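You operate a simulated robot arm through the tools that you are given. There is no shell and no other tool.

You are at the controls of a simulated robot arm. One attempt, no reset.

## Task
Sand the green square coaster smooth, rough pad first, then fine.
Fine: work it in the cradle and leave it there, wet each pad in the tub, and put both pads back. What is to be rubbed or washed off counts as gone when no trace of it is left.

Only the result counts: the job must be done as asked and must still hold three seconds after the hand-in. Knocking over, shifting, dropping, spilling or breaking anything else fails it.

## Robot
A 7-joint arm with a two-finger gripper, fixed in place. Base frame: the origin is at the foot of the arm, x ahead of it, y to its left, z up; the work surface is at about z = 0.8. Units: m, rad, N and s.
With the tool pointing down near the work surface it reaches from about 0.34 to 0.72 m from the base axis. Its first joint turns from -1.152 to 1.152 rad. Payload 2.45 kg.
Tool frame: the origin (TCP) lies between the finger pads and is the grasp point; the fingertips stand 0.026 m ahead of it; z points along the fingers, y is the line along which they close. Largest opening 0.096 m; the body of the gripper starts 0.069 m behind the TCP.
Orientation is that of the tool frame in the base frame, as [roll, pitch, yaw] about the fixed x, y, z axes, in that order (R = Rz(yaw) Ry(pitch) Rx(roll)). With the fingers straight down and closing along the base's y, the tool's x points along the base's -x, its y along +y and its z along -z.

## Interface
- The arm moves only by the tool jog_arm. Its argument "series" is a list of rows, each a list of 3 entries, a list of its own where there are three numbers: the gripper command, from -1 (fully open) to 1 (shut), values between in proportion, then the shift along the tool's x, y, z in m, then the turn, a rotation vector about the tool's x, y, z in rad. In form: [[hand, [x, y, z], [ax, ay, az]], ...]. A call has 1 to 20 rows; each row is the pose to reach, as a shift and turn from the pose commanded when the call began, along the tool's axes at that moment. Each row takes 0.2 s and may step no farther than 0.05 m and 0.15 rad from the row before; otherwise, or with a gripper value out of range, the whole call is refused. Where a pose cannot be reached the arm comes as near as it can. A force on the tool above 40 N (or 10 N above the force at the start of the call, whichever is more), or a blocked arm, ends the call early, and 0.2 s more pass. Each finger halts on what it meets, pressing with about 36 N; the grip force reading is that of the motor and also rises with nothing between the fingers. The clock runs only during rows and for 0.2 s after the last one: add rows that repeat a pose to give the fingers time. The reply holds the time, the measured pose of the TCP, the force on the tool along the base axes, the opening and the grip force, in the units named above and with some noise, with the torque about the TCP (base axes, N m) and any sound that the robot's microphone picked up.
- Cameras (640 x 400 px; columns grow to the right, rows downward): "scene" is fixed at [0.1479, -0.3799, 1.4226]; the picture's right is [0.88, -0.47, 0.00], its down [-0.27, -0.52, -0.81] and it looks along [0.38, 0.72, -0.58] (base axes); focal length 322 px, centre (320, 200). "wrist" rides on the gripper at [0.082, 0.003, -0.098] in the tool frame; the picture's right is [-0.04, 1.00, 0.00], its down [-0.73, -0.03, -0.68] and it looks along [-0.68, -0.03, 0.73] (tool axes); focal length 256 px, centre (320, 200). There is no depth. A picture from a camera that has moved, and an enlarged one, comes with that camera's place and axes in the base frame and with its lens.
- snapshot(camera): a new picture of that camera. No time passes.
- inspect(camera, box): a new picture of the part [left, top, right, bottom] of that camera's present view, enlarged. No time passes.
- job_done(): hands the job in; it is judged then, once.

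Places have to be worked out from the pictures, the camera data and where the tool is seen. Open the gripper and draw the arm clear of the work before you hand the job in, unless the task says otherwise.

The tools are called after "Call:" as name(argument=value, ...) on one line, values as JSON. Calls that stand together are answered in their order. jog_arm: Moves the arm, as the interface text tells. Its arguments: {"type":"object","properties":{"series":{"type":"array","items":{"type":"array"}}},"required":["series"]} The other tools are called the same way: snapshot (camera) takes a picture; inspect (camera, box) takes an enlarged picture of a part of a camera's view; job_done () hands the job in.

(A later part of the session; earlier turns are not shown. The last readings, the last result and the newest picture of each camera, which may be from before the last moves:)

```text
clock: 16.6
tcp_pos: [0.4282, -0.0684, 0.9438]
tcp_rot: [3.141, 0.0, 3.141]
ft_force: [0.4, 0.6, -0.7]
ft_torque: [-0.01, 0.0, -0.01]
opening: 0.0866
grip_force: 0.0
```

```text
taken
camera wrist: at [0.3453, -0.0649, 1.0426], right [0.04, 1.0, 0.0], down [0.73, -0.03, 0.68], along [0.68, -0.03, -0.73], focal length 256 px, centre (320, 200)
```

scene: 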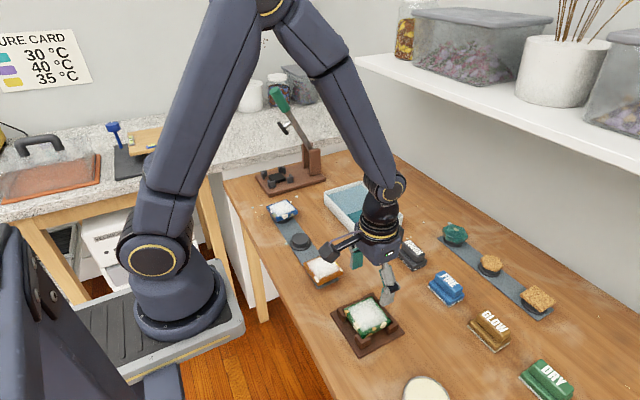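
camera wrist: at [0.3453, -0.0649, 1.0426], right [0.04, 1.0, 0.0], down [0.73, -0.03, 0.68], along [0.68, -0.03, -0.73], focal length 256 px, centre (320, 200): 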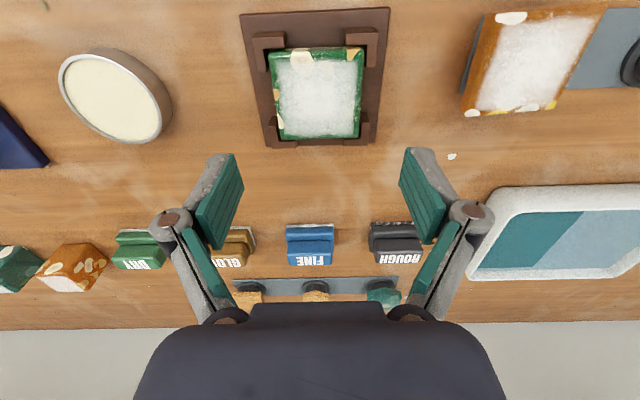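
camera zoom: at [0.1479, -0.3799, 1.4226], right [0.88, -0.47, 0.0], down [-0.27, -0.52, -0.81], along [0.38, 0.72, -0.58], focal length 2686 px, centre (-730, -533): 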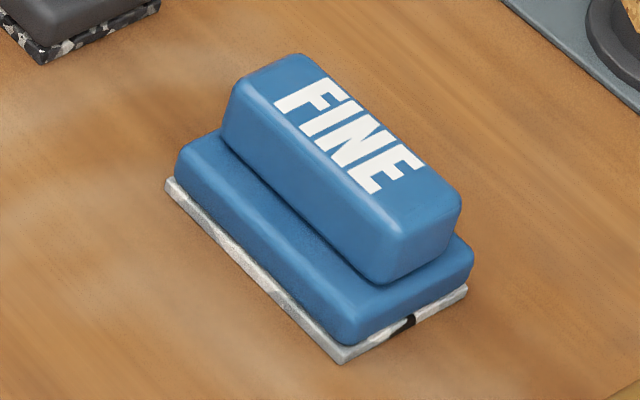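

The previous move was refused for step length; I retry with shorter steps toward the ROUGH pad to measure it with the wrist camera.

Call:
jog_arm(series=[[-0.8, [-0.035, 0.026, 0.003], [0, 0, 0]], [-0.8, [-0.07, 0.052, 0.006], [0, 0, 0]], [-0.8, [-0.105, 0.078, 0.009], [0, 0, 0]], [-0.8, [-0.14, 0.104, 0.012], [0, 0, 0]], [-0.8, [-0.14, 0.104, 0.012], [0, 0, 0]]])

Call:
snapshot(camera="wrist")

Call:
inspect(camera="wrist", box=[240, 100, 400, 260])

```text
clock: 17.8
tcp_pos: [0.5677, 0.0349, 0.9322]
tcp_rot: [3.141, -0.002, -3.14]
ft_force: [0.0, 0.3, -0.3]
ft_torque: [0.0, 0.0, -0.02]
opening: 0.0864
grip_force: 0.0
```

```text
taken
camera wrist: at [0.4852, 0.0373, 1.0286], right [0.04, 1.0, 0.0], down [0.73, -0.03, 0.68], along [0.68, -0.03, -0.73], focal length 256 px, centre (320, 200)
```

wrist: 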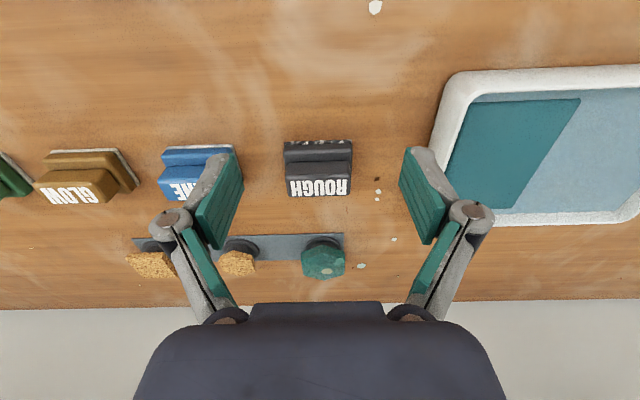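

```text
2.50 times, centred on (320, 180) of wrist
camera zoom: at [0.4852, 0.0373, 1.0286], right [0.04, 1.0, 0.0], down [0.73, -0.03, 0.68], along [0.68, -0.03, -0.73], focal length 640 px, centre (320, 250)
```

zoom: 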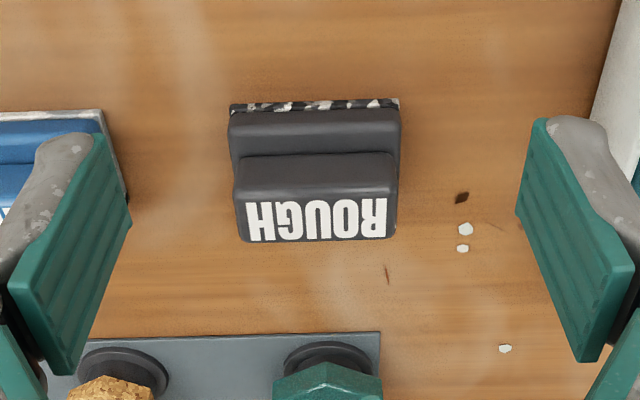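

The ROUGH handle is centred near (0.642, 0.030), about 0.06 long in y and 0.026 wide in x, top z ≈ 0.84. I'll rotate the gripper 90° so the fingers close across the handle's narrow side (along x).

Call:
jog_arm(series=[[-0.8, [0, 0, 0], [0, 0, 0.1428]], [-0.8, [0, 0, 0], [0, 0, 0.2856]], [-0.8, [0, 0, 0], [0, 0, 0.4284]], [-0.8, [0, 0, 0], [0, 0, 0.5712]], [-0.8, [0, 0, 0], [0, 0, 0.714]], [-0.8, [0, 0, 0], [0, 0, 0.8568]], [-0.8, [0, 0, 0], [0, 0, 0.9996]], [-0.8, [0, 0, 0], [0, 0, 1.1424]], [-0.8, [0, 0, 0], [0, 0, 1.2852]], [-0.8, [0, 0, 0], [0, 0, 1.428]], [-0.8, [0, 0, 0], [0, 0, 1.5708]], [-0.8, [0, 0, 0], [0, 0, 1.5708]], [-0.8, [0, 0, 0], [0, 0, 1.5708]]])

Call:
snapshot(camera="wrist")

Call:
snapshot(camera="scene")

```text
clock: 20.6
tcp_pos: [0.569, 0.0336, 0.9319]
tcp_rot: [-3.14, 0.001, 1.569]
ft_force: [-0.5, -0.5, 0.3]
ft_torque: [-0.02, -0.04, -0.02]
opening: 0.0863
grip_force: 0.0
```

```text
taken
camera wrist: at [0.5709, 0.115, 1.0287], right [1.0, -0.04, 0.0], down [-0.03, -0.73, 0.68], along [-0.03, -0.68, -0.73], focal length 256 px, centre (320, 200)
```

wrist: 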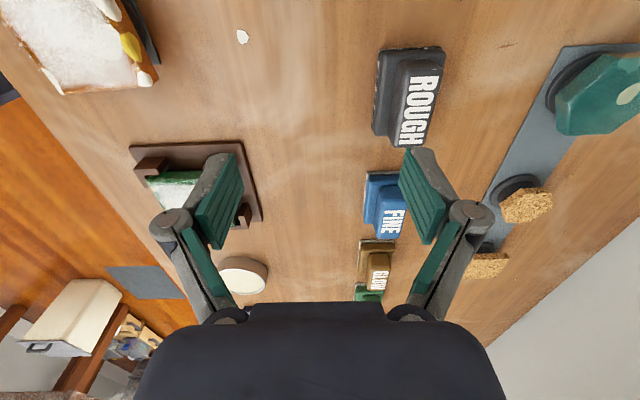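

```text
taken
```

scene: 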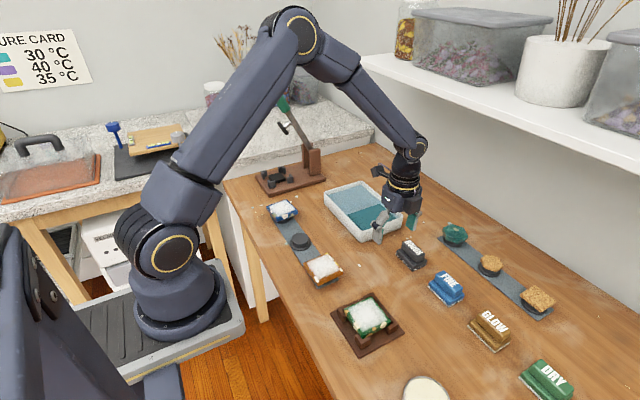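

Rotation worked (tool x is now base +y, tool y is base +x). I move above the ROUGH handle and set the opening to ~0.06, to check alignment and fingertip height.

Call:
jog_arm(series=[[-0.25, [-0.002, 0.025, 0], [0, 0, 0]], [-0.25, [-0.004, 0.05, 0], [0, 0, 0]], [-0.25, [-0.004, 0.073, 0.01], [0, 0, 0]], [-0.25, [-0.004, 0.073, 0.025], [0, 0, 0]], [-0.25, [-0.004, 0.073, 0.025], [0, 0, 0]]])

Call:
snapshot(camera="wrist")

Call:
inspect(camera="wrist", box=[220, 40, 420, 220])

Call:
inspect(camera="scene", box=[370, 190, 450, 280])

```text
clock: 21.8
tcp_pos: [0.641, 0.0298, 0.9067]
tcp_rot: [-3.141, -0.001, 1.571]
ft_force: [-0.3, 0.4, -0.1]
ft_torque: [0.01, -0.04, -0.02]
opening: 0.06
grip_force: 0.0
```

```text
taken
camera wrist: at [0.6428, 0.1103, 1.0039], right [1.0, -0.04, 0.0], down [-0.03, -0.73, 0.68], along [-0.03, -0.68, -0.73], focal length 256 px, centre (320, 200)
```

wrist: 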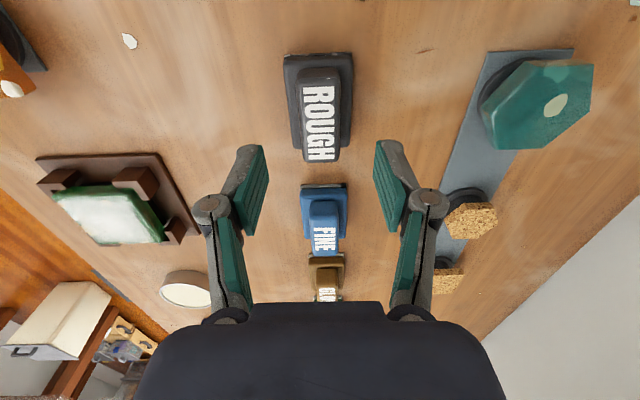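

```text
2.22 times, centred on (320, 130) of wrist
camera zoom: at [0.6428, 0.1103, 1.0039], right [1.0, -0.04, 0.0], down [-0.03, -0.73, 0.68], along [-0.03, -0.68, -0.73], focal length 569 px, centre (320, 356)
```

zoom: 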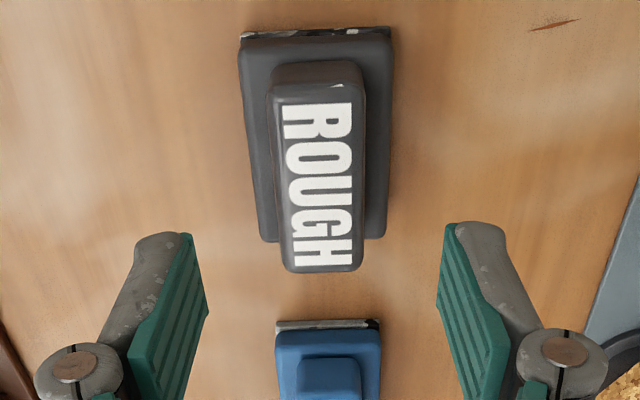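

```text
4.44 times, centred on (410, 235) of scene
camera zoom: at [0.1479, -0.3799, 1.4226], right [0.88, -0.47, 0.0], down [-0.27, -0.52, -0.81], along [0.38, 0.72, -0.58], focal length 1432 px, centre (-80, 44)
```

zoom: 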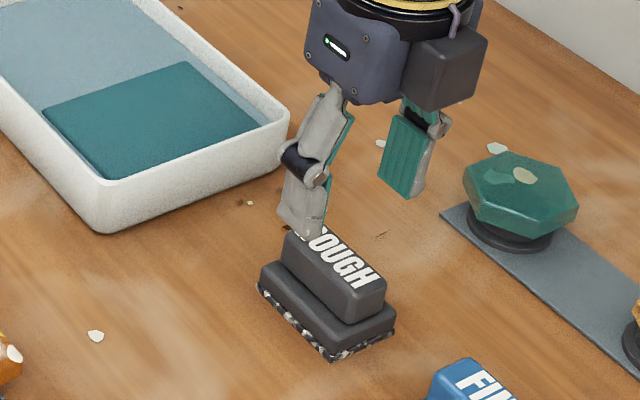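

The handle is centred under the gripper (about 0.640, 0.030). I descend to TCP z ≈ 0.851 with fingers open, then close on the handle.

Call:
jog_arm(series=[[-0.25, [0, 0, 0.03], [0, 0, 0]], [-0.25, [0, 0, 0.05], [0, 0, 0]], [-0.25, [0, 0, 0.056], [0, 0, 0]], [-0.25, [0, 0, 0.056], [0, 0, 0]]])

Call:
inspect(camera="scene", box=[380, 210, 450, 280])

Call:
inspect(camera="wrist", box=[200, 40, 440, 260])

```text
clock: 22.8
tcp_pos: [0.6409, 0.0309, 0.8505]
tcp_rot: [3.141, 0.002, 1.57]
ft_force: [-1.0, 0.3, 0.2]
ft_torque: [-0.03, 0.02, 0.01]
opening: 0.0601
grip_force: 0.0
```

```text
5.71 times, centred on (415, 245) of scene
camera zoom: at [0.1479, -0.3799, 1.4226], right [0.88, -0.47, 0.0], down [-0.27, -0.52, -0.81], along [0.38, 0.72, -0.58], focal length 1842 px, centre (-223, -57)
```

zoom: 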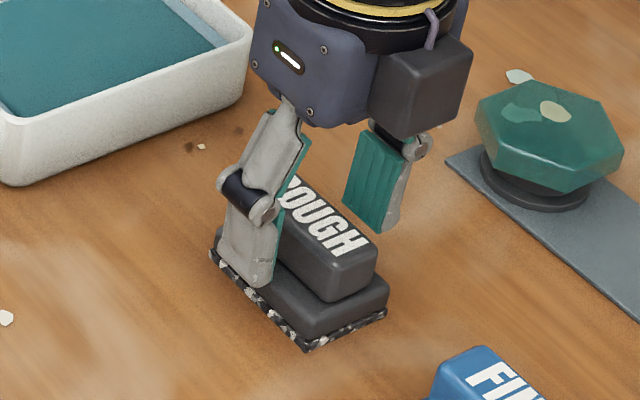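

```text
1.82 times, centred on (320, 150) of wrist
camera zoom: at [0.6434, 0.1112, 0.9477], right [1.0, -0.04, 0.0], down [-0.03, -0.73, 0.68], along [-0.03, -0.68, -0.73], focal length 465 px, centre (320, 291)
```

zoom: 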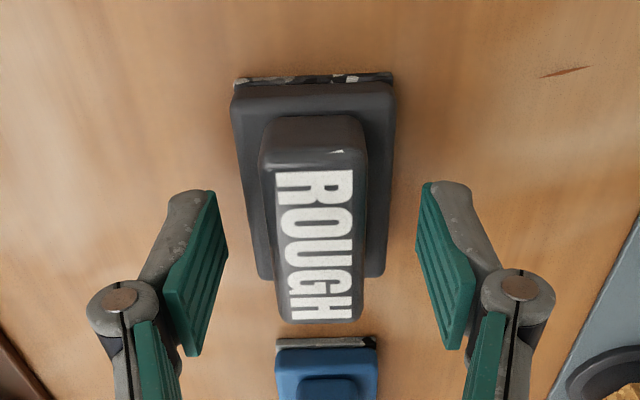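

Fingers straddle the handle with good clearance. Closing now and holding to let the grip settle.

Call:
jog_arm(series=[[0.2, [0, 0, 0], [0, 0, 0]], [0.9, [0, 0, 0], [0, 0, 0]], [0.9, [0, 0, 0], [0, 0, 0]], [0.9, [0, 0, 0], [0, 0, 0]], [0.9, [0, 0, 0], [0, 0, 0]]])

Call:
inspect(camera="wrist", box=[200, 40, 440, 260])

Call:
inspect(camera="scene", box=[380, 210, 450, 280])

```text
clock: 24.0
tcp_pos: [0.6405, 0.0298, 0.8506]
tcp_rot: [3.141, 0.002, 1.571]
ft_force: [-1.7, -0.4, 0.4]
ft_torque: [0.03, 0.04, -0.03]
opening: 0.0271
grip_force: 35.8
```

```text
1.82 times, centred on (320, 150) of wrist
camera zoom: at [0.6433, 0.1112, 0.9478], right [1.0, -0.04, 0.0], down [-0.03, -0.73, 0.68], along [-0.03, -0.68, -0.73], focal length 465 px, centre (320, 291)
```

zoom: 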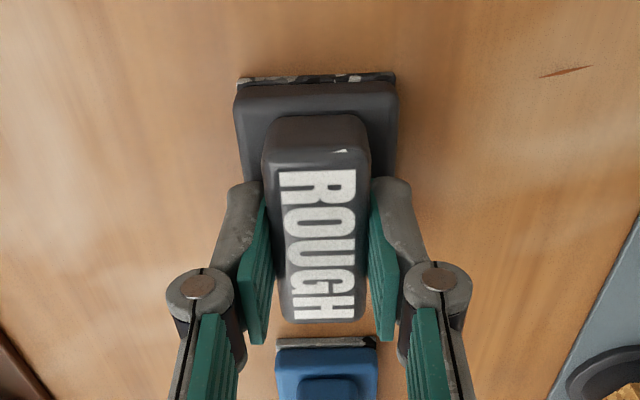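

```text
5.71 times, centred on (415, 245) of scene
camera zoom: at [0.1479, -0.3799, 1.4226], right [0.88, -0.47, 0.0], down [-0.27, -0.52, -0.81], along [0.38, 0.72, -0.58], focal length 1842 px, centre (-223, -57)
```

zoom: 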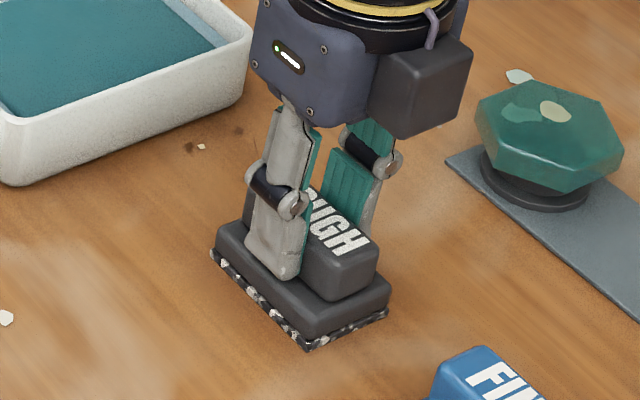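

The handle is gripped (0.027 m, 36 N); the grasp pose is about (0.640, 0.030, 0.8505), pad bottom 0.050 below the TCP. I lift it and carry it toward the tub's near (teal) half.

Call:
jog_arm(series=[[0.9, [0, 0, -0.01], [0, 0, 0]], [0.9, [0, 0, -0.04], [0, 0, 0]], [0.9, [0, 0, -0.08], [0, 0, 0]], [0.9, [0.04, -0.001, -0.085], [0, 0, 0]], [0.9, [0.08, -0.003, -0.085], [0, 0, 0]], [0.9, [0.12, -0.005, -0.085], [0, 0, 0]], [0.9, [0.155, -0.008, -0.085], [0, 0, 0]], [0.9, [0.168, -0.008, -0.085], [0, 0, 0]], [0.9, [0.168, -0.008, -0.085], [0, 0, 0]]])

Call:
snapshot(camera="wrist")

Call:
inspect(camera="scene", box=[310, 150, 430, 260])

```text
clock: 26.0
tcp_pos: [0.6335, 0.2002, 0.935]
tcp_rot: [3.141, 0.0, 1.571]
ft_force: [0.7, 0.4, -0.7]
ft_torque: [0.02, -0.03, 0.02]
opening: 0.0269
grip_force: 36.0
```

```text
taken
camera wrist: at [0.6365, 0.2805, 1.0311], right [1.0, -0.04, 0.0], down [-0.03, -0.73, 0.68], along [-0.03, -0.68, -0.73], focal length 256 px, centre (320, 200)
```

wrist: 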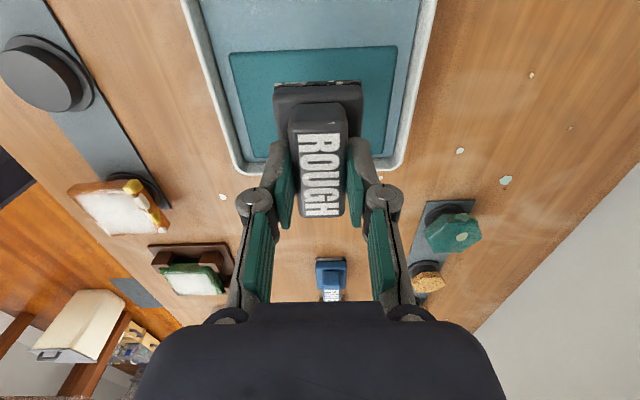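

```text
3.64 times, centred on (370, 205) of scene
camera zoom: at [0.1479, -0.3799, 1.4226], right [0.88, -0.47, 0.0], down [-0.27, -0.52, -0.81], along [0.38, 0.72, -0.58], focal length 1172 px, centre (138, 182)
```

zoom: 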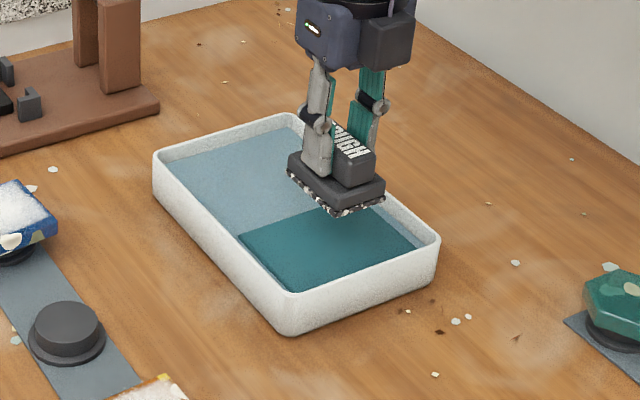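

Call:
inspect(camera="wrist", box=[180, 0, 440, 190])

Call:
inspect(camera="scene", box=[340, 190, 410, 245])

```text
2.11 times, centred on (310, 95) of wrist
camera zoom: at [0.6365, 0.2805, 1.0311], right [1.0, -0.04, 0.0], down [-0.03, -0.73, 0.68], along [-0.03, -0.68, -0.73], focal length 539 px, centre (341, 421)
```

zoom: 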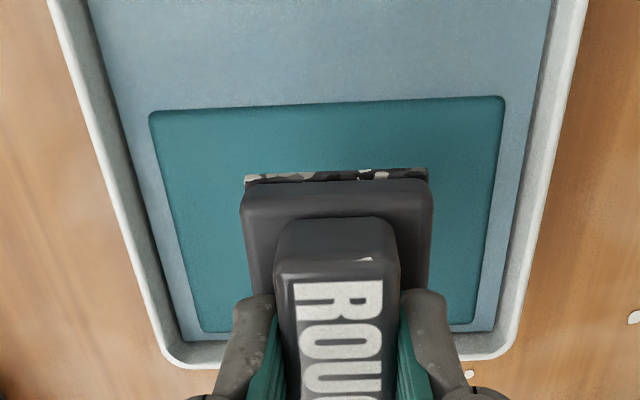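

```text
7.27 times, centred on (375, 218) of scene
camera zoom: at [0.1479, -0.3799, 1.4226], right [0.88, -0.47, 0.0], down [-0.27, -0.52, -0.81], along [0.38, 0.72, -0.58], focal length 2344 px, centre (-80, 73)
```

zoom: 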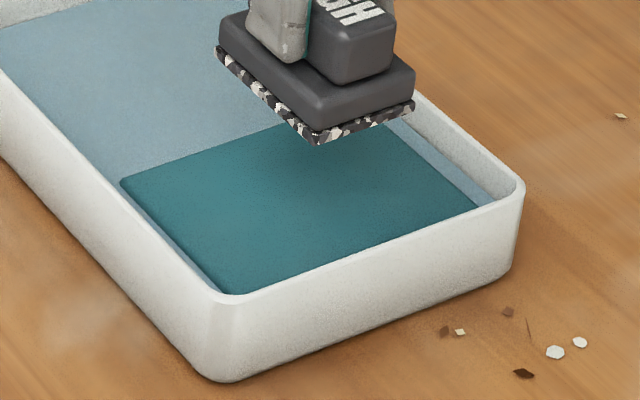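

The teal piece is a slab filling the tub's near half (x 0.568–0.690, y 0.147–0.234), surrounded by blue. I centre the pad over it and lower carefully, watching for contact.

Call:
jog_arm(series=[[0.9, [-0.002, -0.0015, 0.015], [0, 0, 0]], [0.9, [-0.004, -0.003, 0.03], [0, 0, 0]], [0.9, [-0.004, -0.003, 0.045], [0, 0, 0]], [0.9, [-0.004, -0.003, 0.05], [0, 0, 0]], [0.9, [-0.004, -0.003, 0.05], [0, 0, 0]]])

Call:
inspect(camera="scene", box=[330, 180, 420, 250])

Call:
inspect(camera="wrist", box=[180, 0, 440, 190])

```text
clock: 27.2
tcp_pos: [0.6295, 0.1934, 0.8854]
tcp_rot: [3.141, -0.001, 1.571]
ft_force: [-1.0, -0.6, -1.8]
ft_torque: [0.01, 0.03, 0.02]
opening: 0.0272
grip_force: 35.6
```

```text
5.71 times, centred on (375, 215) of scene
camera zoom: at [0.1479, -0.3799, 1.4226], right [0.88, -0.47, 0.0], down [-0.27, -0.52, -0.81], along [0.38, 0.72, -0.58], focal length 1842 px, centre (6, 114)
```

zoom: 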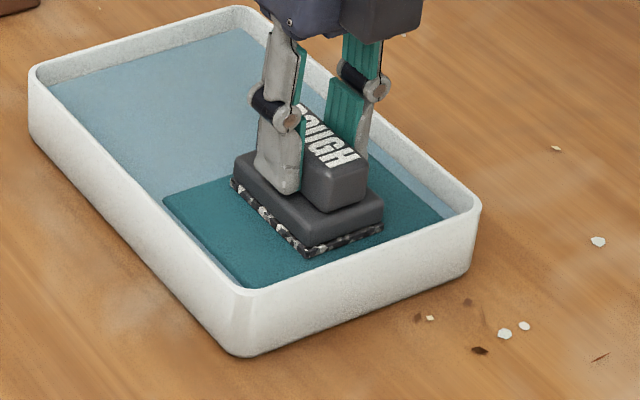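

```text
2.11 times, centred on (310, 95) of wrist
camera zoom: at [0.6328, 0.2749, 0.9824], right [1.0, -0.04, 0.0], down [-0.03, -0.73, 0.68], along [-0.03, -0.68, -0.73], focal length 539 px, centre (341, 421)
```

zoom: 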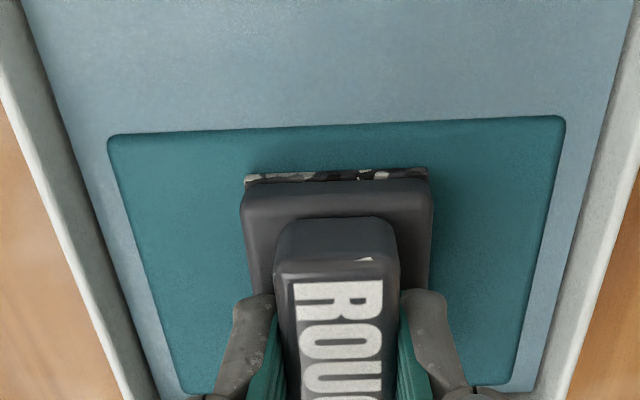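

No contact yet (pad bottom ≈ 0.835). I lower another 9 mm in 3 mm steps.

Call:
jog_arm(series=[[0.9, [0, 0, 0.003], [0, 0, 0]], [0.9, [0, 0, 0.006], [0, 0, 0]], [0.9, [0, 0, 0.009], [0, 0, 0]], [0.9, [0, 0, 0.009], [0, 0, 0]]])

Call:
inspect(camera="scene", box=[330, 180, 420, 250])

```text
clock: 28.2
tcp_pos: [0.6306, 0.1944, 0.8795]
tcp_rot: [3.133, -0.003, 1.571]
ft_force: [-2.5, -1.9, 39.5]
ft_torque: [-0.33, 0.23, 0.03]
opening: 0.0269
grip_force: 36.0
```

```text
5.71 times, centred on (375, 215) of scene
camera zoom: at [0.147, -0.3802, 1.4226], right [0.88, -0.47, 0.0], down [-0.27, -0.52, -0.81], along [0.38, 0.72, -0.58], focal length 1842 px, centre (6, 114)
```

zoom: 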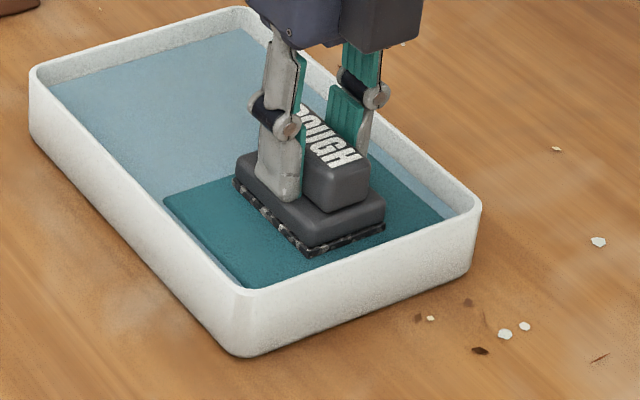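

Contact with the teal slab at pad-bottom z ≈ 0.83 (39 N). I back off 12 mm and look at the pad for signs of wetness.

Call:
jog_arm(series=[[0.9, [0, 0, -0.003], [0, 0, 0]], [0.9, [0, 0, -0.006], [0, 0, 0]], [0.9, [0, 0, -0.02], [0, 0, 0]], [0.9, [0, 0, -0.035], [0, 0, 0]], [0.9, [0, 0, -0.035], [0, 0, 0]]])

Call:
inspect(camera="scene", box=[330, 170, 420, 240])

Call:
inspect(camera="scene", box=[355, 180, 400, 215])

Call:
inspect(camera="wrist", box=[260, 60, 380, 180])

```text
clock: 29.4
tcp_pos: [0.6304, 0.1941, 0.9109]
tcp_rot: [-3.141, 0.001, 1.572]
ft_force: [-0.4, 0.3, -0.1]
ft_torque: [0.02, -0.01, 0.01]
opening: 0.0269
grip_force: 35.9
```

```text
5.71 times, centred on (375, 205) of scene
camera zoom: at [0.1479, -0.3799, 1.4226], right [0.88, -0.47, 0.0], down [-0.27, -0.52, -0.81], along [0.38, 0.72, -0.58], focal length 1842 px, centre (6, 171)
```

zoom: 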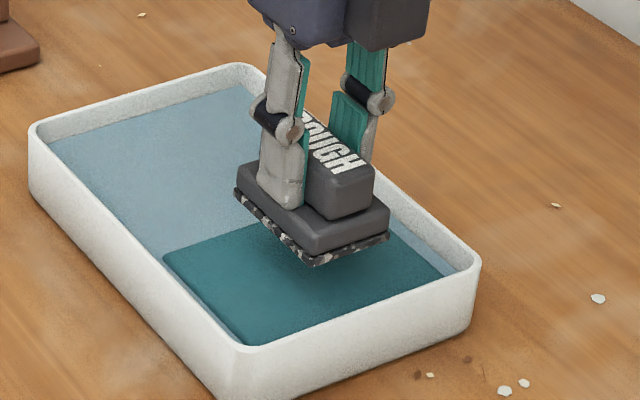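

```text
11.43 times, centred on (378, 198) of scene
camera zoom: at [0.1479, -0.3799, 1.4226], right [0.88, -0.47, 0.0], down [-0.27, -0.52, -0.81], along [0.38, 0.72, -0.58], focal length 3683 px, centre (-337, 229)
```

zoom: 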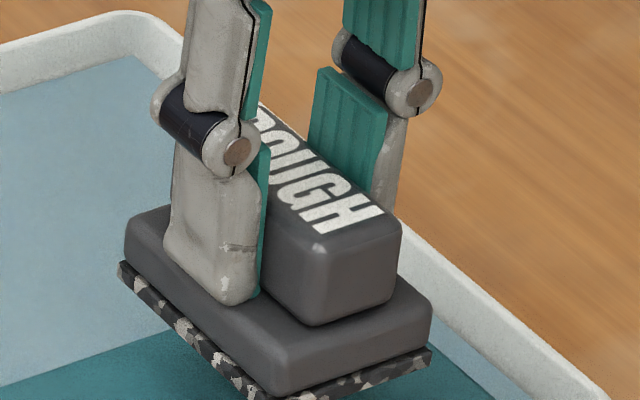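

```text
3.33 times, centred on (320, 120) of wrist
camera zoom: at [0.6323, 0.2757, 1.008], right [1.0, -0.04, 0.0], down [-0.03, -0.73, 0.68], along [-0.03, -0.68, -0.73], focal length 853 px, centre (320, 467)
```

zoom: 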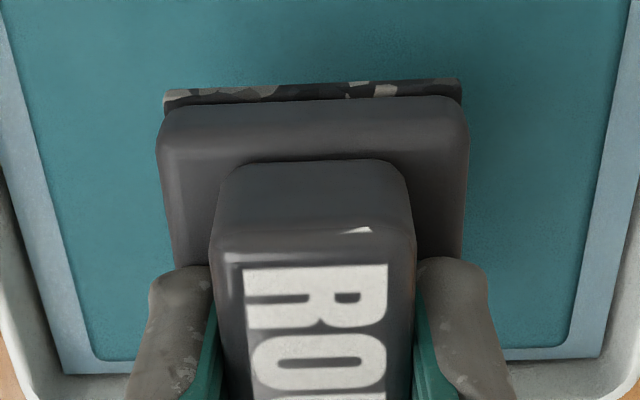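

Call:
inspect(camera="wrist", box=[180, 0, 440, 190])

Call:
inspect(camera="scene", box=[340, 180, 410, 235])

```text
2.11 times, centred on (310, 95) of wrist
camera zoom: at [0.6323, 0.2757, 1.008], right [1.0, -0.04, 0.0], down [-0.03, -0.73, 0.68], along [-0.03, -0.68, -0.73], focal length 539 px, centre (341, 421)
```

zoom: 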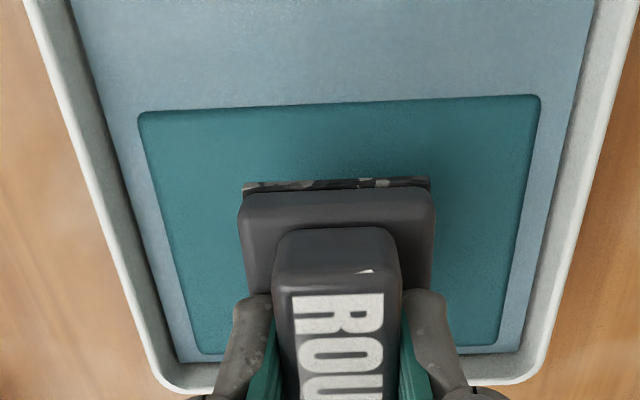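

```text
7.27 times, centred on (375, 208) of scene
camera zoom: at [0.1479, -0.3799, 1.4226], right [0.88, -0.47, 0.0], down [-0.27, -0.52, -0.81], along [0.38, 0.72, -0.58], focal length 2344 px, centre (-80, 146)
```

zoom: 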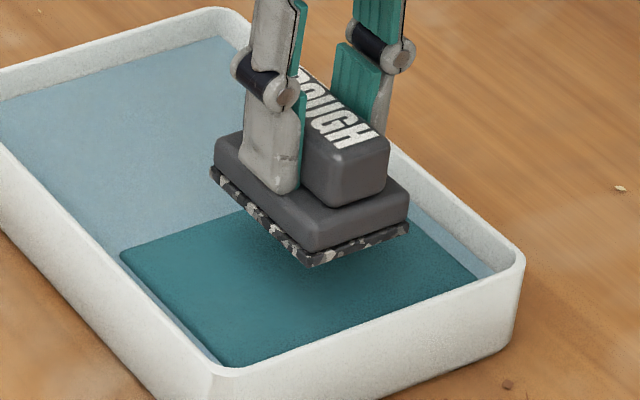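

The rough pad's flecks turned from bright white to dark and damp, so it is wetted. Now I carry it high to above the coaster in the cradle.

Call:
jog_arm(series=[[0.9, [0, 0, -0.03], [0, 0, 0]], [0.9, [-0.033, -0.025, -0.035], [0, 0, 0]], [0.9, [-0.066, -0.05, -0.035], [0, 0, 0]], [0.9, [-0.099, -0.075, -0.035], [0, 0, 0]], [0.9, [-0.132, -0.1, -0.035], [0, 0, 0]], [0.9, [-0.165, -0.125, -0.035], [0, 0, 0]], [0.9, [-0.198, -0.15, -0.035], [0, 0, 0]], [0.9, [-0.231, -0.175, -0.03], [0, 0, 0]], [0.9, [-0.264, -0.2, -0.02], [0, 0, 0]], [0.9, [-0.264, -0.2, -0.01], [0, 0, 0]], [0.9, [-0.264, -0.2, -0.01], [0, 0, 0]]])

Call:
snapshot(camera="wrist")

Call:
inspect(camera="scene", box=[320, 250, 430, 350])

```text
clock: 31.8
tcp_pos: [0.4285, -0.0709, 0.9201]
tcp_rot: [-3.141, -0.001, 1.571]
ft_force: [-0.3, 0.6, -0.8]
ft_torque: [0.02, 0.01, -0.01]
opening: 0.0271
grip_force: 36.0
```

```text
taken
camera wrist: at [0.4311, 0.0104, 1.0178], right [1.0, -0.04, 0.0], down [-0.03, -0.73, 0.68], along [-0.03, -0.68, -0.73], focal length 256 px, centre (320, 200)
```

wrist: 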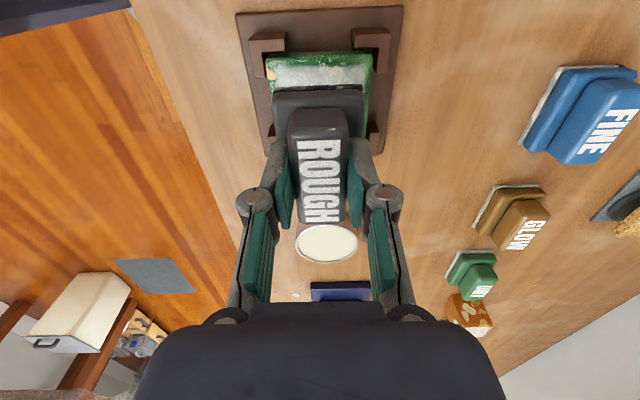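

```text
4.00 times, centred on (375, 300) of scene
camera zoom: at [0.1479, -0.3799, 1.4226], right [0.88, -0.47, 0.0], down [-0.27, -0.52, -0.81], along [0.38, 0.72, -0.58], focal length 1289 px, centre (100, -200)
```

zoom: 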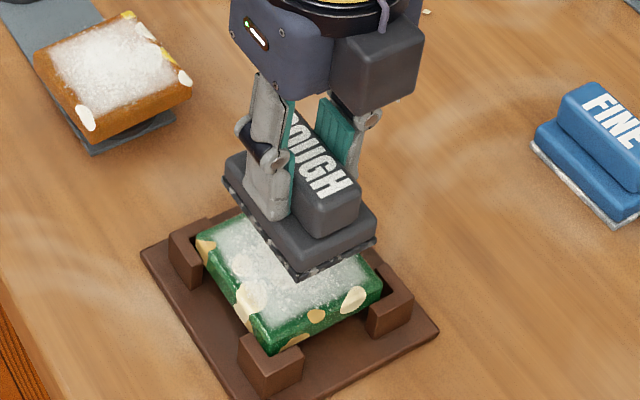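

Pad is over the coaster. I lower to just above it and check alignment.

Call:
jog_arm(series=[[0.9, [0, 0.001, 0.015], [0, 0, 0]], [0.9, [0.001, 0.001, 0.03], [0, 0, 0]], [0.9, [0.001, 0.001, 0.034], [0, 0, 0]], [0.9, [0.001, 0.001, 0.037], [0, 0, 0]], [0.9, [0.001, 0.001, 0.037], [0, 0, 0]]])

Call:
inspect(camera="scene", box=[330, 270, 410, 345])

Call:
inspect(camera="wrist", box=[220, 0, 420, 180])

```text
clock: 33.0
tcp_pos: [0.4313, -0.0694, 0.8848]
tcp_rot: [3.141, 0.0, 1.569]
ft_force: [1.0, 0.6, -1.0]
ft_torque: [0.01, -0.02, 0.01]
opening: 0.0268
grip_force: 36.1
```

```text
5.33 times, centred on (370, 308) of scene
camera zoom: at [0.1479, -0.3799, 1.4226], right [0.88, -0.47, 0.0], down [-0.27, -0.52, -0.81], along [0.38, 0.72, -0.58], focal length 1719 px, centre (53, -373)
```

zoom: 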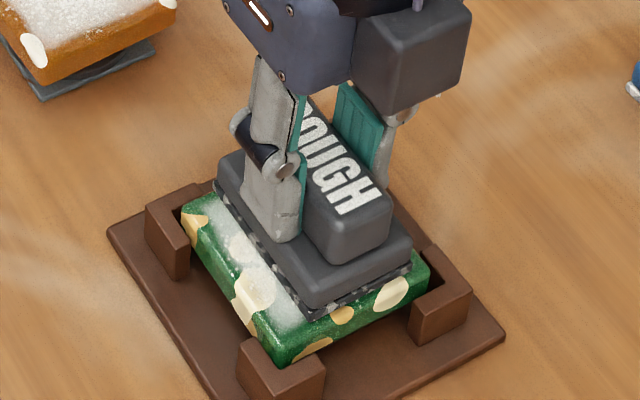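

```text
2.22 times, centred on (320, 90) of wrist
camera zoom: at [0.4337, 0.0124, 0.9811], right [1.0, -0.04, 0.0], down [-0.03, -0.73, 0.68], along [-0.03, -0.68, -0.73], focal length 569 px, centre (320, 444)
```

zoom: 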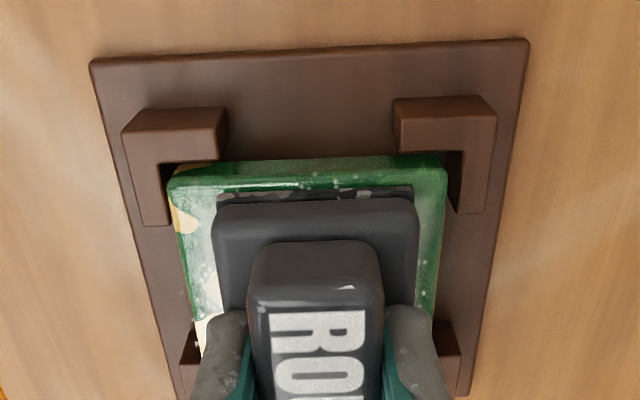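

Pad centre ≈ (0.4305, -0.070) over coaster centre ≈ (0.4285, -0.070). I lower in small steps to touch the surface, reading the force.

Call:
jog_arm(series=[[0.9, [0, -0.002, 0.003], [0, 0, 0]], [0.9, [0, -0.002, 0.005], [0, 0, 0]], [0.9, [0, -0.002, 0.006], [0, 0, 0]], [0.9, [0, -0.002, 0.006], [0, 0, 0]]])

```text
clock: 33.9
tcp_pos: [0.4286, -0.0697, 0.8804]
tcp_rot: [3.14, -0.003, 1.569]
ft_force: [-4.9, 0.3, 15.2]
ft_torque: [-0.03, 0.14, 0.02]
opening: 0.0272
grip_force: 35.9
stopped in row 4: the force on the tool passed its limit at 43 N (the readings are from after the stop); the commanded pose is now the measured one
```

Contact is made: after the stop the force is ~15 N with the pad on the coaster at TCP z 0.8804. I try one gentle x stroke across the coaster at this height.

Call:
jog_arm(series=[[0.9, [0, 0.006, 0], [0, 0, 0]], [0.9, [0, 0.012, 0], [0, 0, 0]], [0.9, [0, 0.016, 0], [0, 0, 0]], [0.9, [0, 0.01, 0], [0, 0, 0]], [0.9, [0, 0.004, 0], [0, 0, 0]], [0.9, [0, -0.002, 0], [0, 0, 0]], [0.9, [0, -0.008, 0], [0, 0, 0]], [0.9, [0, -0.014, 0], [0, 0, 0]], [0.9, [0, -0.016, 0], [0, 0, 0]], [0.9, [0, -0.01, 0], [0, 0, 0]], [0.9, [0, -0.004, 0], [0, 0, 0]], [0.9, [0, 0, 0], [0, 0, 0]]])

Call:
inspect(camera="scene", box=[330, 270, 410, 345])

Call:
inspect(camera="wrist", box=[220, 0, 420, 180])

```text
clock: 36.1
tcp_pos: [0.4152, -0.0697, 0.8795]
tcp_rot: [-3.135, -0.003, 1.568]
ft_force: [-4.9, 0.8, 16.4]
ft_torque: [-0.26, -0.03, -0.08]
opening: 0.027
grip_force: 36.1
stopped in row 11: the force on the tool passed its limit at 46 N (the readings are from after the stop); the commanded pose is now the measured one
```

```text
5.33 times, centred on (370, 308) of scene
camera zoom: at [0.1475, -0.3799, 1.4227], right [0.88, -0.47, 0.0], down [-0.27, -0.52, -0.81], along [0.38, 0.72, -0.58], focal length 1719 px, centre (53, -373)
```

zoom: 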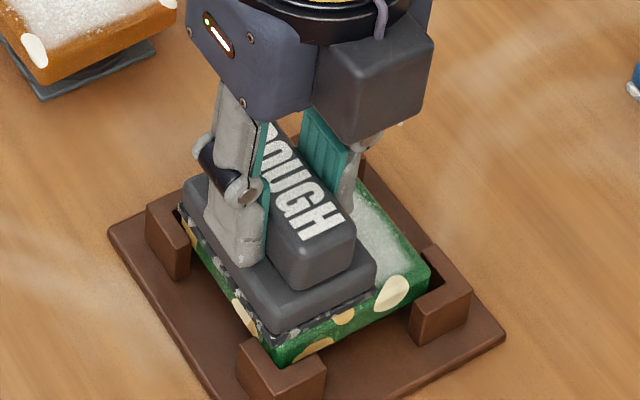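

```text
2.22 times, centred on (320, 90) of wrist
camera zoom: at [0.4186, 0.0117, 0.9772], right [1.0, -0.04, -0.01], down [-0.03, -0.74, 0.68], along [-0.03, -0.68, -0.74], focal length 569 px, centre (320, 444)
```

zoom: 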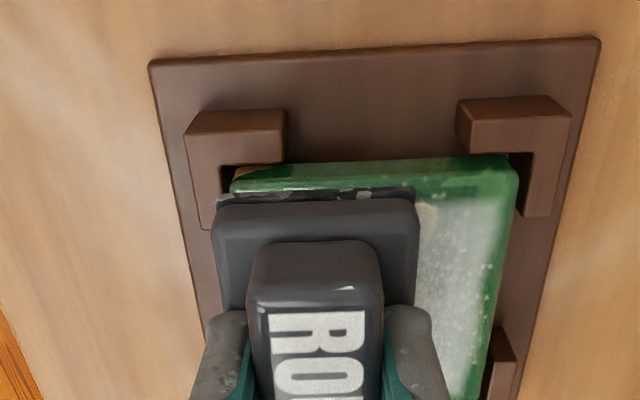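

The white film is thinning where the pad passed, but force spikes to ~46 N. I ease up 1 mm and read the steady force before continuing.

Call:
jog_arm(series=[[0.9, [0, 0, -0.001], [0, 0, 0]], [0.9, [0, 0, -0.001], [0, 0, 0]]])

```text
clock: 36.7
tcp_pos: [0.4158, -0.0694, 0.8794]
tcp_rot: [-3.135, -0.002, 1.568]
ft_force: [-0.7, 0.3, 2.2]
ft_torque: [-0.12, -0.02, -0.05]
opening: 0.0269
grip_force: 35.9
```

Now only ~2 N. I correct the tiny tilt that was frozen in, press ~0.5 mm more, and run x strokes with small y offsets.

Call:
jog_arm(series=[[0.9, [0, 0, -0.0005], [-0.005, 0, -0.002]], [0.9, [0, 0.006, -0.0005], [-0.005, 0, -0.002]], [0.9, [0, 0.012, -0.0005], [-0.005, 0, -0.002]], [0.9, [0, 0.018, -0.0005], [-0.005, 0, -0.002]], [0.9, [0, 0.024, -0.0005], [-0.005, 0, -0.002]], [0.9, [0, 0.029, -0.0005], [-0.005, 0, -0.002]], [0.9, [0.004, 0.026, -0.0005], [-0.005, 0, -0.002]], [0.9, [0.004, 0.02, -0.0005], [-0.005, 0, -0.002]], [0.9, [0.004, 0.014, -0.0005], [-0.005, 0, -0.002]], [0.9, [0.004, 0.008, -0.0005], [-0.005, 0, -0.002]], [0.9, [0.004, 0.002, -0.0005], [-0.005, 0, -0.002]], [0.9, [0.004, -0.002, -0.0005], [-0.005, 0, -0.002]]])

Call:
inspect(camera="wrist", box=[220, 0, 420, 180])

Call:
inspect(camera="scene", box=[330, 270, 410, 345])

```text
clock: 39.3
tcp_pos: [0.4153, -0.0652, 0.8805]
tcp_rot: [-3.139, -0.002, 1.569]
ft_force: [-0.6, -0.3, -0.4]
ft_torque: [-0.02, 0.02, 0.0]
opening: 0.0268
grip_force: 35.5
```

```text
2.22 times, centred on (320, 90) of wrist
camera zoom: at [0.4171, 0.016, 0.9781], right [1.0, -0.04, 0.0], down [-0.03, -0.74, 0.68], along [-0.03, -0.68, -0.74], focal length 569 px, centre (320, 444)
```

zoom: 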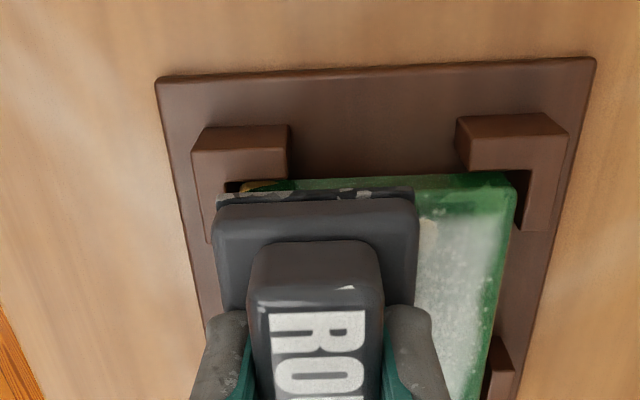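

```text
5.33 times, centred on (370, 308) of scene
camera zoom: at [0.1479, -0.3799, 1.4226], right [0.88, -0.47, 0.0], down [-0.27, -0.52, -0.81], along [0.38, 0.72, -0.58], focal length 1719 px, centre (53, -373)
```

zoom: 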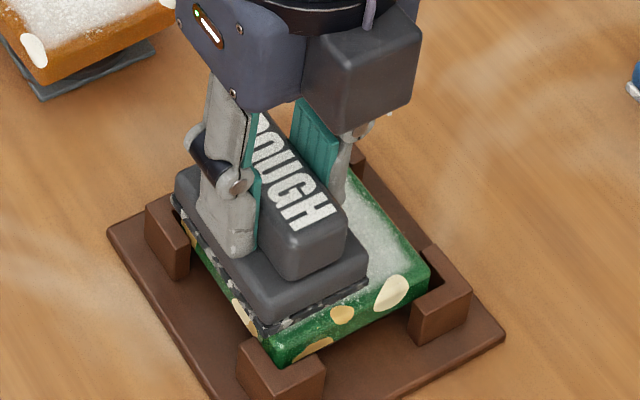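

I had the z sign reversed (that stroke floated clear). Pressing is +z: I press down 1 mm from here and read the force.

Call:
jog_arm(series=[[0.9, [0, 0, 0.001], [0, 0, 0]], [0.9, [0, 0, 0.001], [0, 0, 0]]])

```text
clock: 39.9
tcp_pos: [0.4145, -0.0641, 0.8812]
tcp_rot: [-3.14, -0.004, 1.569]
ft_force: [-2.0, 0.0, 15.1]
ft_torque: [-0.21, -0.02, 0.0]
opening: 0.0271
grip_force: 35.9
```

15 N – a little firm, so I ease 0.3 mm and run a back-and-forth stroke.

Call:
jog_arm(series=[[0.9, [0, 0, -0.0003], [0, 0, 0]], [0.9, [0, 0.006, -0.0003], [0, 0, 0]], [0.9, [0, 0.012, -0.0003], [0, 0, 0]], [0.9, [0, 0.018, -0.0003], [0, 0, 0]], [0.9, [0, 0.024, -0.0003], [0, 0, 0]], [0.9, [0, 0.03, -0.0003], [0, 0, 0]], [0.9, [0, 0.03, -0.0003], [0, 0, 0]]])

Call:
inspect(camera="wrist", box=[220, 0, 420, 180])

Call:
inspect(camera="scene", box=[330, 270, 410, 345])

```text
clock: 41.5
tcp_pos: [0.4419, -0.0646, 0.8786]
tcp_rot: [-3.14, -0.002, 1.568]
ft_force: [-9.0, -2.7, 29.1]
ft_torque: [-0.33, 0.4, -0.03]
opening: 0.0272
grip_force: 35.6
```

```text
2.22 times, centred on (320, 90) of wrist
camera zoom: at [0.4456, 0.0157, 0.977], right [1.0, -0.04, 0.0], down [-0.03, -0.74, 0.68], along [-0.03, -0.68, -0.74], focal length 569 px, centre (320, 444)
```

zoom: 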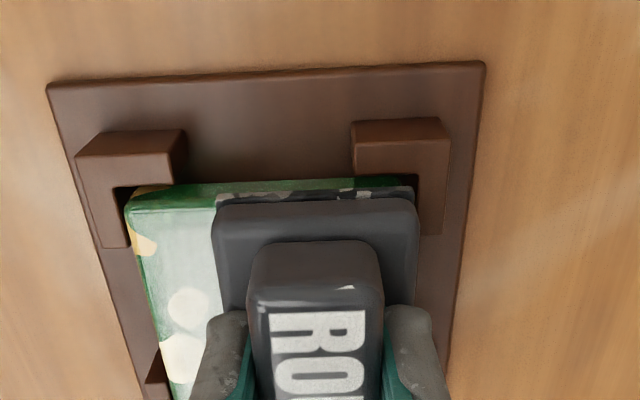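

```text
5.33 times, centred on (370, 308) of scene
camera zoom: at [0.1473, -0.3799, 1.4227], right [0.88, -0.47, 0.0], down [-0.27, -0.52, -0.81], along [0.38, 0.72, -0.58], focal length 1719 px, centre (53, -373)
```

zoom: 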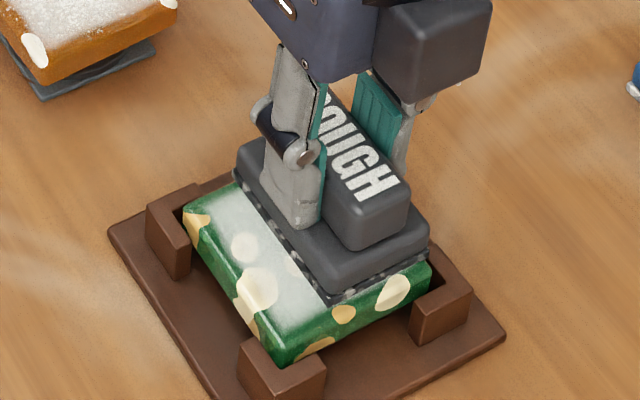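

The rough grains are coming off, leaving a haze. Force rose to 29 N at the +x end, so I add a slope to the path (1 mm higher at +x) and continue stroking.

Call:
jog_arm(series=[[0.9, [0, 0, -0.001], [0, 0, 0]], [0.9, [0, -0.006, -0.0008], [0, 0, 0]], [0.9, [0, -0.012, -0.0006], [0, 0, 0]], [0.9, [0, -0.018, -0.0004], [0, 0, 0]], [0.9, [0, -0.024, -0.0002], [0, 0, 0]], [0.9, [0, -0.03, 0], [0, 0, 0]], [0.9, [0, -0.03, 0], [0, 0, 0]]])

```text
clock: 43.1
tcp_pos: [0.412, -0.0662, 0.8794]
tcp_rot: [-3.14, -0.003, 1.568]
ft_force: [3.3, -1.4, 8.3]
ft_torque: [-0.13, -0.18, 0.01]
opening: 0.0268
grip_force: 35.4
```

Force is a comfortable 8 N at the −x end. I continue with x strokes while shifting y to cover the whole width.

Call:
jog_arm(series=[[0.9, [-0.005, 0, 0], [0, 0, 0]], [0.9, [-0.005, 0.0075, -0.00025], [0, 0, 0]], [0.9, [-0.005, 0.015, -0.0005], [0, 0, 0]], [0.9, [-0.005, 0.0225, -0.00075], [0, 0, 0]], [0.9, [-0.005, 0.03, -0.001], [0, 0, 0]], [0.9, [-0.01, 0.03, -0.001], [0, 0, 0]], [0.9, [-0.01, 0.0225, -0.00075], [0, 0, 0]], [0.9, [-0.01, 0.015, -0.0005], [0, 0, 0]], [0.9, [-0.01, 0.0075, -0.00025], [0, 0, 0]], [0.9, [-0.01, 0, 0], [0, 0, 0]], [0.9, [-0.01, 0, 0], [0, 0, 0]]])

Call:
inspect(camera="wrist", box=[220, 0, 420, 180])

Call:
inspect(camera="scene", box=[330, 270, 410, 345])

```text
clock: 45.5
tcp_pos: [0.4136, -0.0757, 0.8799]
tcp_rot: [-3.14, -0.004, 1.569]
ft_force: [-0.2, -0.3, -0.2]
ft_torque: [-0.03, -0.01, 0.01]
opening: 0.0271
grip_force: 36.0
```

```text
2.22 times, centred on (320, 90) of wrist
camera zoom: at [0.4163, 0.0052, 0.978], right [1.0, -0.04, 0.0], down [-0.03, -0.74, 0.68], along [-0.03, -0.68, -0.74], focal length 569 px, centre (320, 444)
```

zoom: 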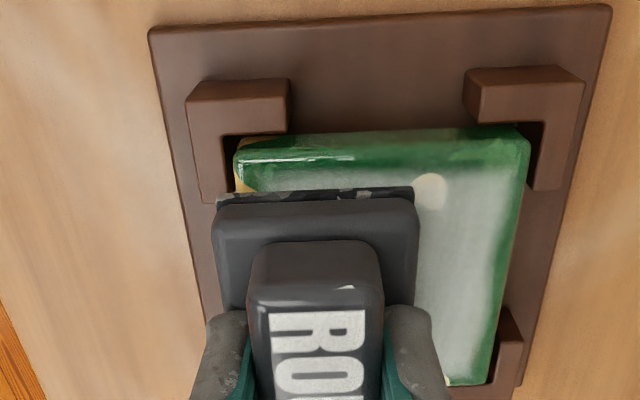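

```text
5.33 times, centred on (370, 308) of scene
camera zoom: at [0.1479, -0.3799, 1.4226], right [0.88, -0.47, 0.0], down [-0.27, -0.52, -0.81], along [0.38, 0.72, -0.58], focal length 1719 px, centre (53, -373)
```

zoom: 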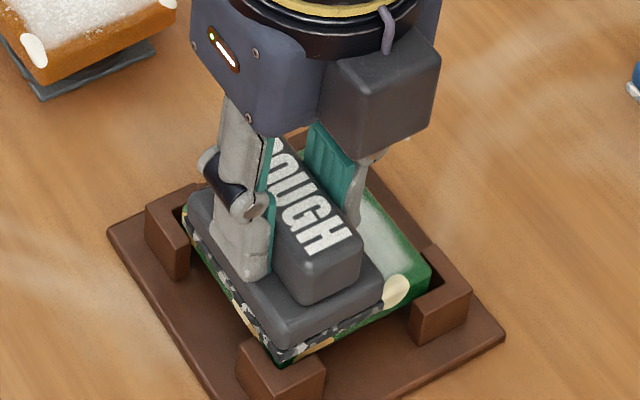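

At this y the pad lost contact (force ~0). I press down 0.8 mm and re-check the force.

Call:
jog_arm(series=[[0.9, [0, 0, 0.0008], [0, 0, 0]], [0.9, [0, 0, 0.0008], [0, 0, 0]]])

```text
clock: 46.1
tcp_pos: [0.4141, -0.0753, 0.88]
tcp_rot: [-3.14, -0.004, 1.568]
ft_force: [-2.4, -0.5, 11.9]
ft_torque: [-0.07, 0.07, 0.03]
opening: 0.0271
grip_force: 35.8
```

12 N here. I run the x strokes at this y, then shift back toward +y with a matching slope.

Call:
jog_arm(series=[[0.9, [0, 0.0075, -0.0002], [0, 0, 0]], [0.9, [0, 0.015, -0.0004], [0, 0, 0]], [0.9, [0, 0.0225, -0.0006], [0, 0, 0]], [0.9, [0, 0.03, -0.0008], [0, 0, 0]], [0.9, [0, 0.032, -0.0008], [0, 0, 0]]])

```text
clock: 47.3
tcp_pos: [0.4464, -0.0747, 0.8791]
tcp_rot: [-3.139, -0.004, 1.568]
ft_force: [-6.3, 0.9, 24.2]
ft_torque: [-0.01, 0.26, 0.01]
opening: 0.0269
grip_force: 35.6
```

Force is 24 N at the +x end, so the slope is steeper than assumed. I lift 1 mm there and stroke back with an adjusted slope, shifting y halfway.

Call:
jog_arm(series=[[0.9, [0, 0, -0.001], [0, 0, 0]], [0.9, [0, -0.008, -0.0006], [0, 0, 0]], [0.9, [0, -0.016, -0.0002], [0, 0, 0]], [0.9, [0, -0.024, 0.0002], [0, 0, 0]], [0.9, [0, -0.032, 0.0006], [0, 0, 0]], [0.9, [0, -0.032, 0.0006], [0, 0, 0]]])

```text
clock: 48.7
tcp_pos: [0.4131, -0.075, 0.8812]
tcp_rot: [-3.139, -0.003, 1.568]
ft_force: [0.2, -0.3, 2.6]
ft_torque: [-0.05, -0.07, 0.01]
opening: 0.0268
grip_force: 35.9
```

I now run a longer set of strokes with the measured slope and gradual y shifts.

Call:
jog_arm(series=[[0.9, [0, 0, 0.0003], [0, 0, 0]], [0.9, [0.003, 0.008, -0.0002], [0, 0, 0]], [0.9, [0.003, 0.016, -0.0006], [0, 0, 0]], [0.9, [0.003, 0.024, -0.001], [0, 0, 0]], [0.9, [0.003, 0.032, -0.0014], [0, 0, 0]], [0.9, [0.006, 0.032, -0.0012], [0, 0, 0]], [0.9, [0.006, 0.024, -0.0007], [0, 0, 0]], [0.9, [0.006, 0.016, -0.0003], [0, 0, 0]], [0.9, [0.006, 0.008, 0.0001], [0, 0, 0]], [0.9, [0.006, 0, 0.0004], [0, 0, 0]], [0.9, [0.009, 0, 0.0002], [0, 0, 0]], [0.9, [0.009, 0.008, -0.0002], [0, 0, 0]], [0.9, [0.009, 0.016, -0.0006], [0, 0, 0]], [0.9, [0.009, 0.024, -0.001], [0, 0, 0]], [0.9, [0.009, 0.032, -0.0014], [0, 0, 0]], [0.9, [0.011, 0.032, -0.0012], [0, 0, 0]], [0.9, [0.011, 0.024, -0.0007], [0, 0, 0]], [0.9, [0.011, 0.016, -0.0003], [0, 0, 0]], [0.9, [0.011, 0.008, 0.0001], [0, 0, 0]]])

Call:
inspect(camera="wrist", box=[220, 0, 420, 180])

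Call:
inspect(camera="scene", box=[330, 270, 410, 345])

```text
clock: 52.7
tcp_pos: [0.422, -0.0643, 0.8798]
tcp_rot: [-3.14, -0.004, 1.57]
ft_force: [1.9, -1.3, 2.9]
ft_torque: [-0.06, 0.01, 0.01]
opening: 0.0271
grip_force: 36.2
```

```text
2.22 times, centred on (320, 90) of wrist
camera zoom: at [0.4247, 0.0175, 0.9775], right [1.0, -0.04, 0.0], down [-0.03, -0.74, 0.68], along [-0.03, -0.68, -0.74], focal length 569 px, centre (320, 444)
```

zoom: 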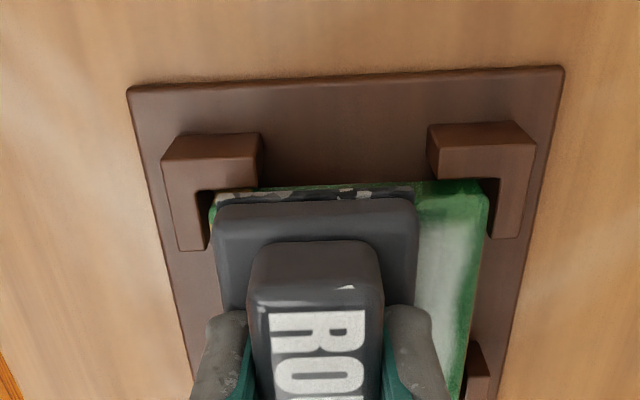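

```text
5.33 times, centred on (370, 308) of scene
camera zoom: at [0.1479, -0.3799, 1.4226], right [0.88, -0.47, 0.0], down [-0.27, -0.52, -0.81], along [0.38, 0.72, -0.58], focal length 1719 px, centre (53, -373)
```

zoom: 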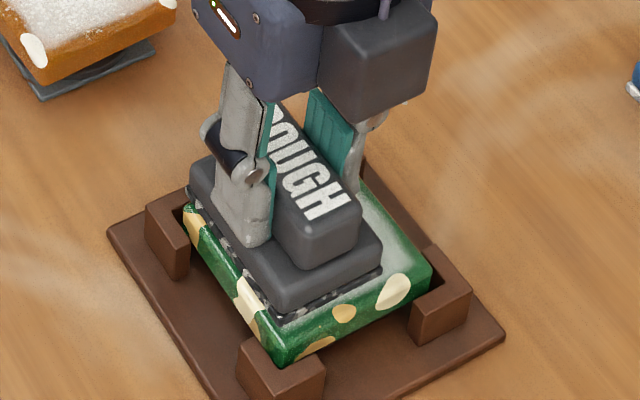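

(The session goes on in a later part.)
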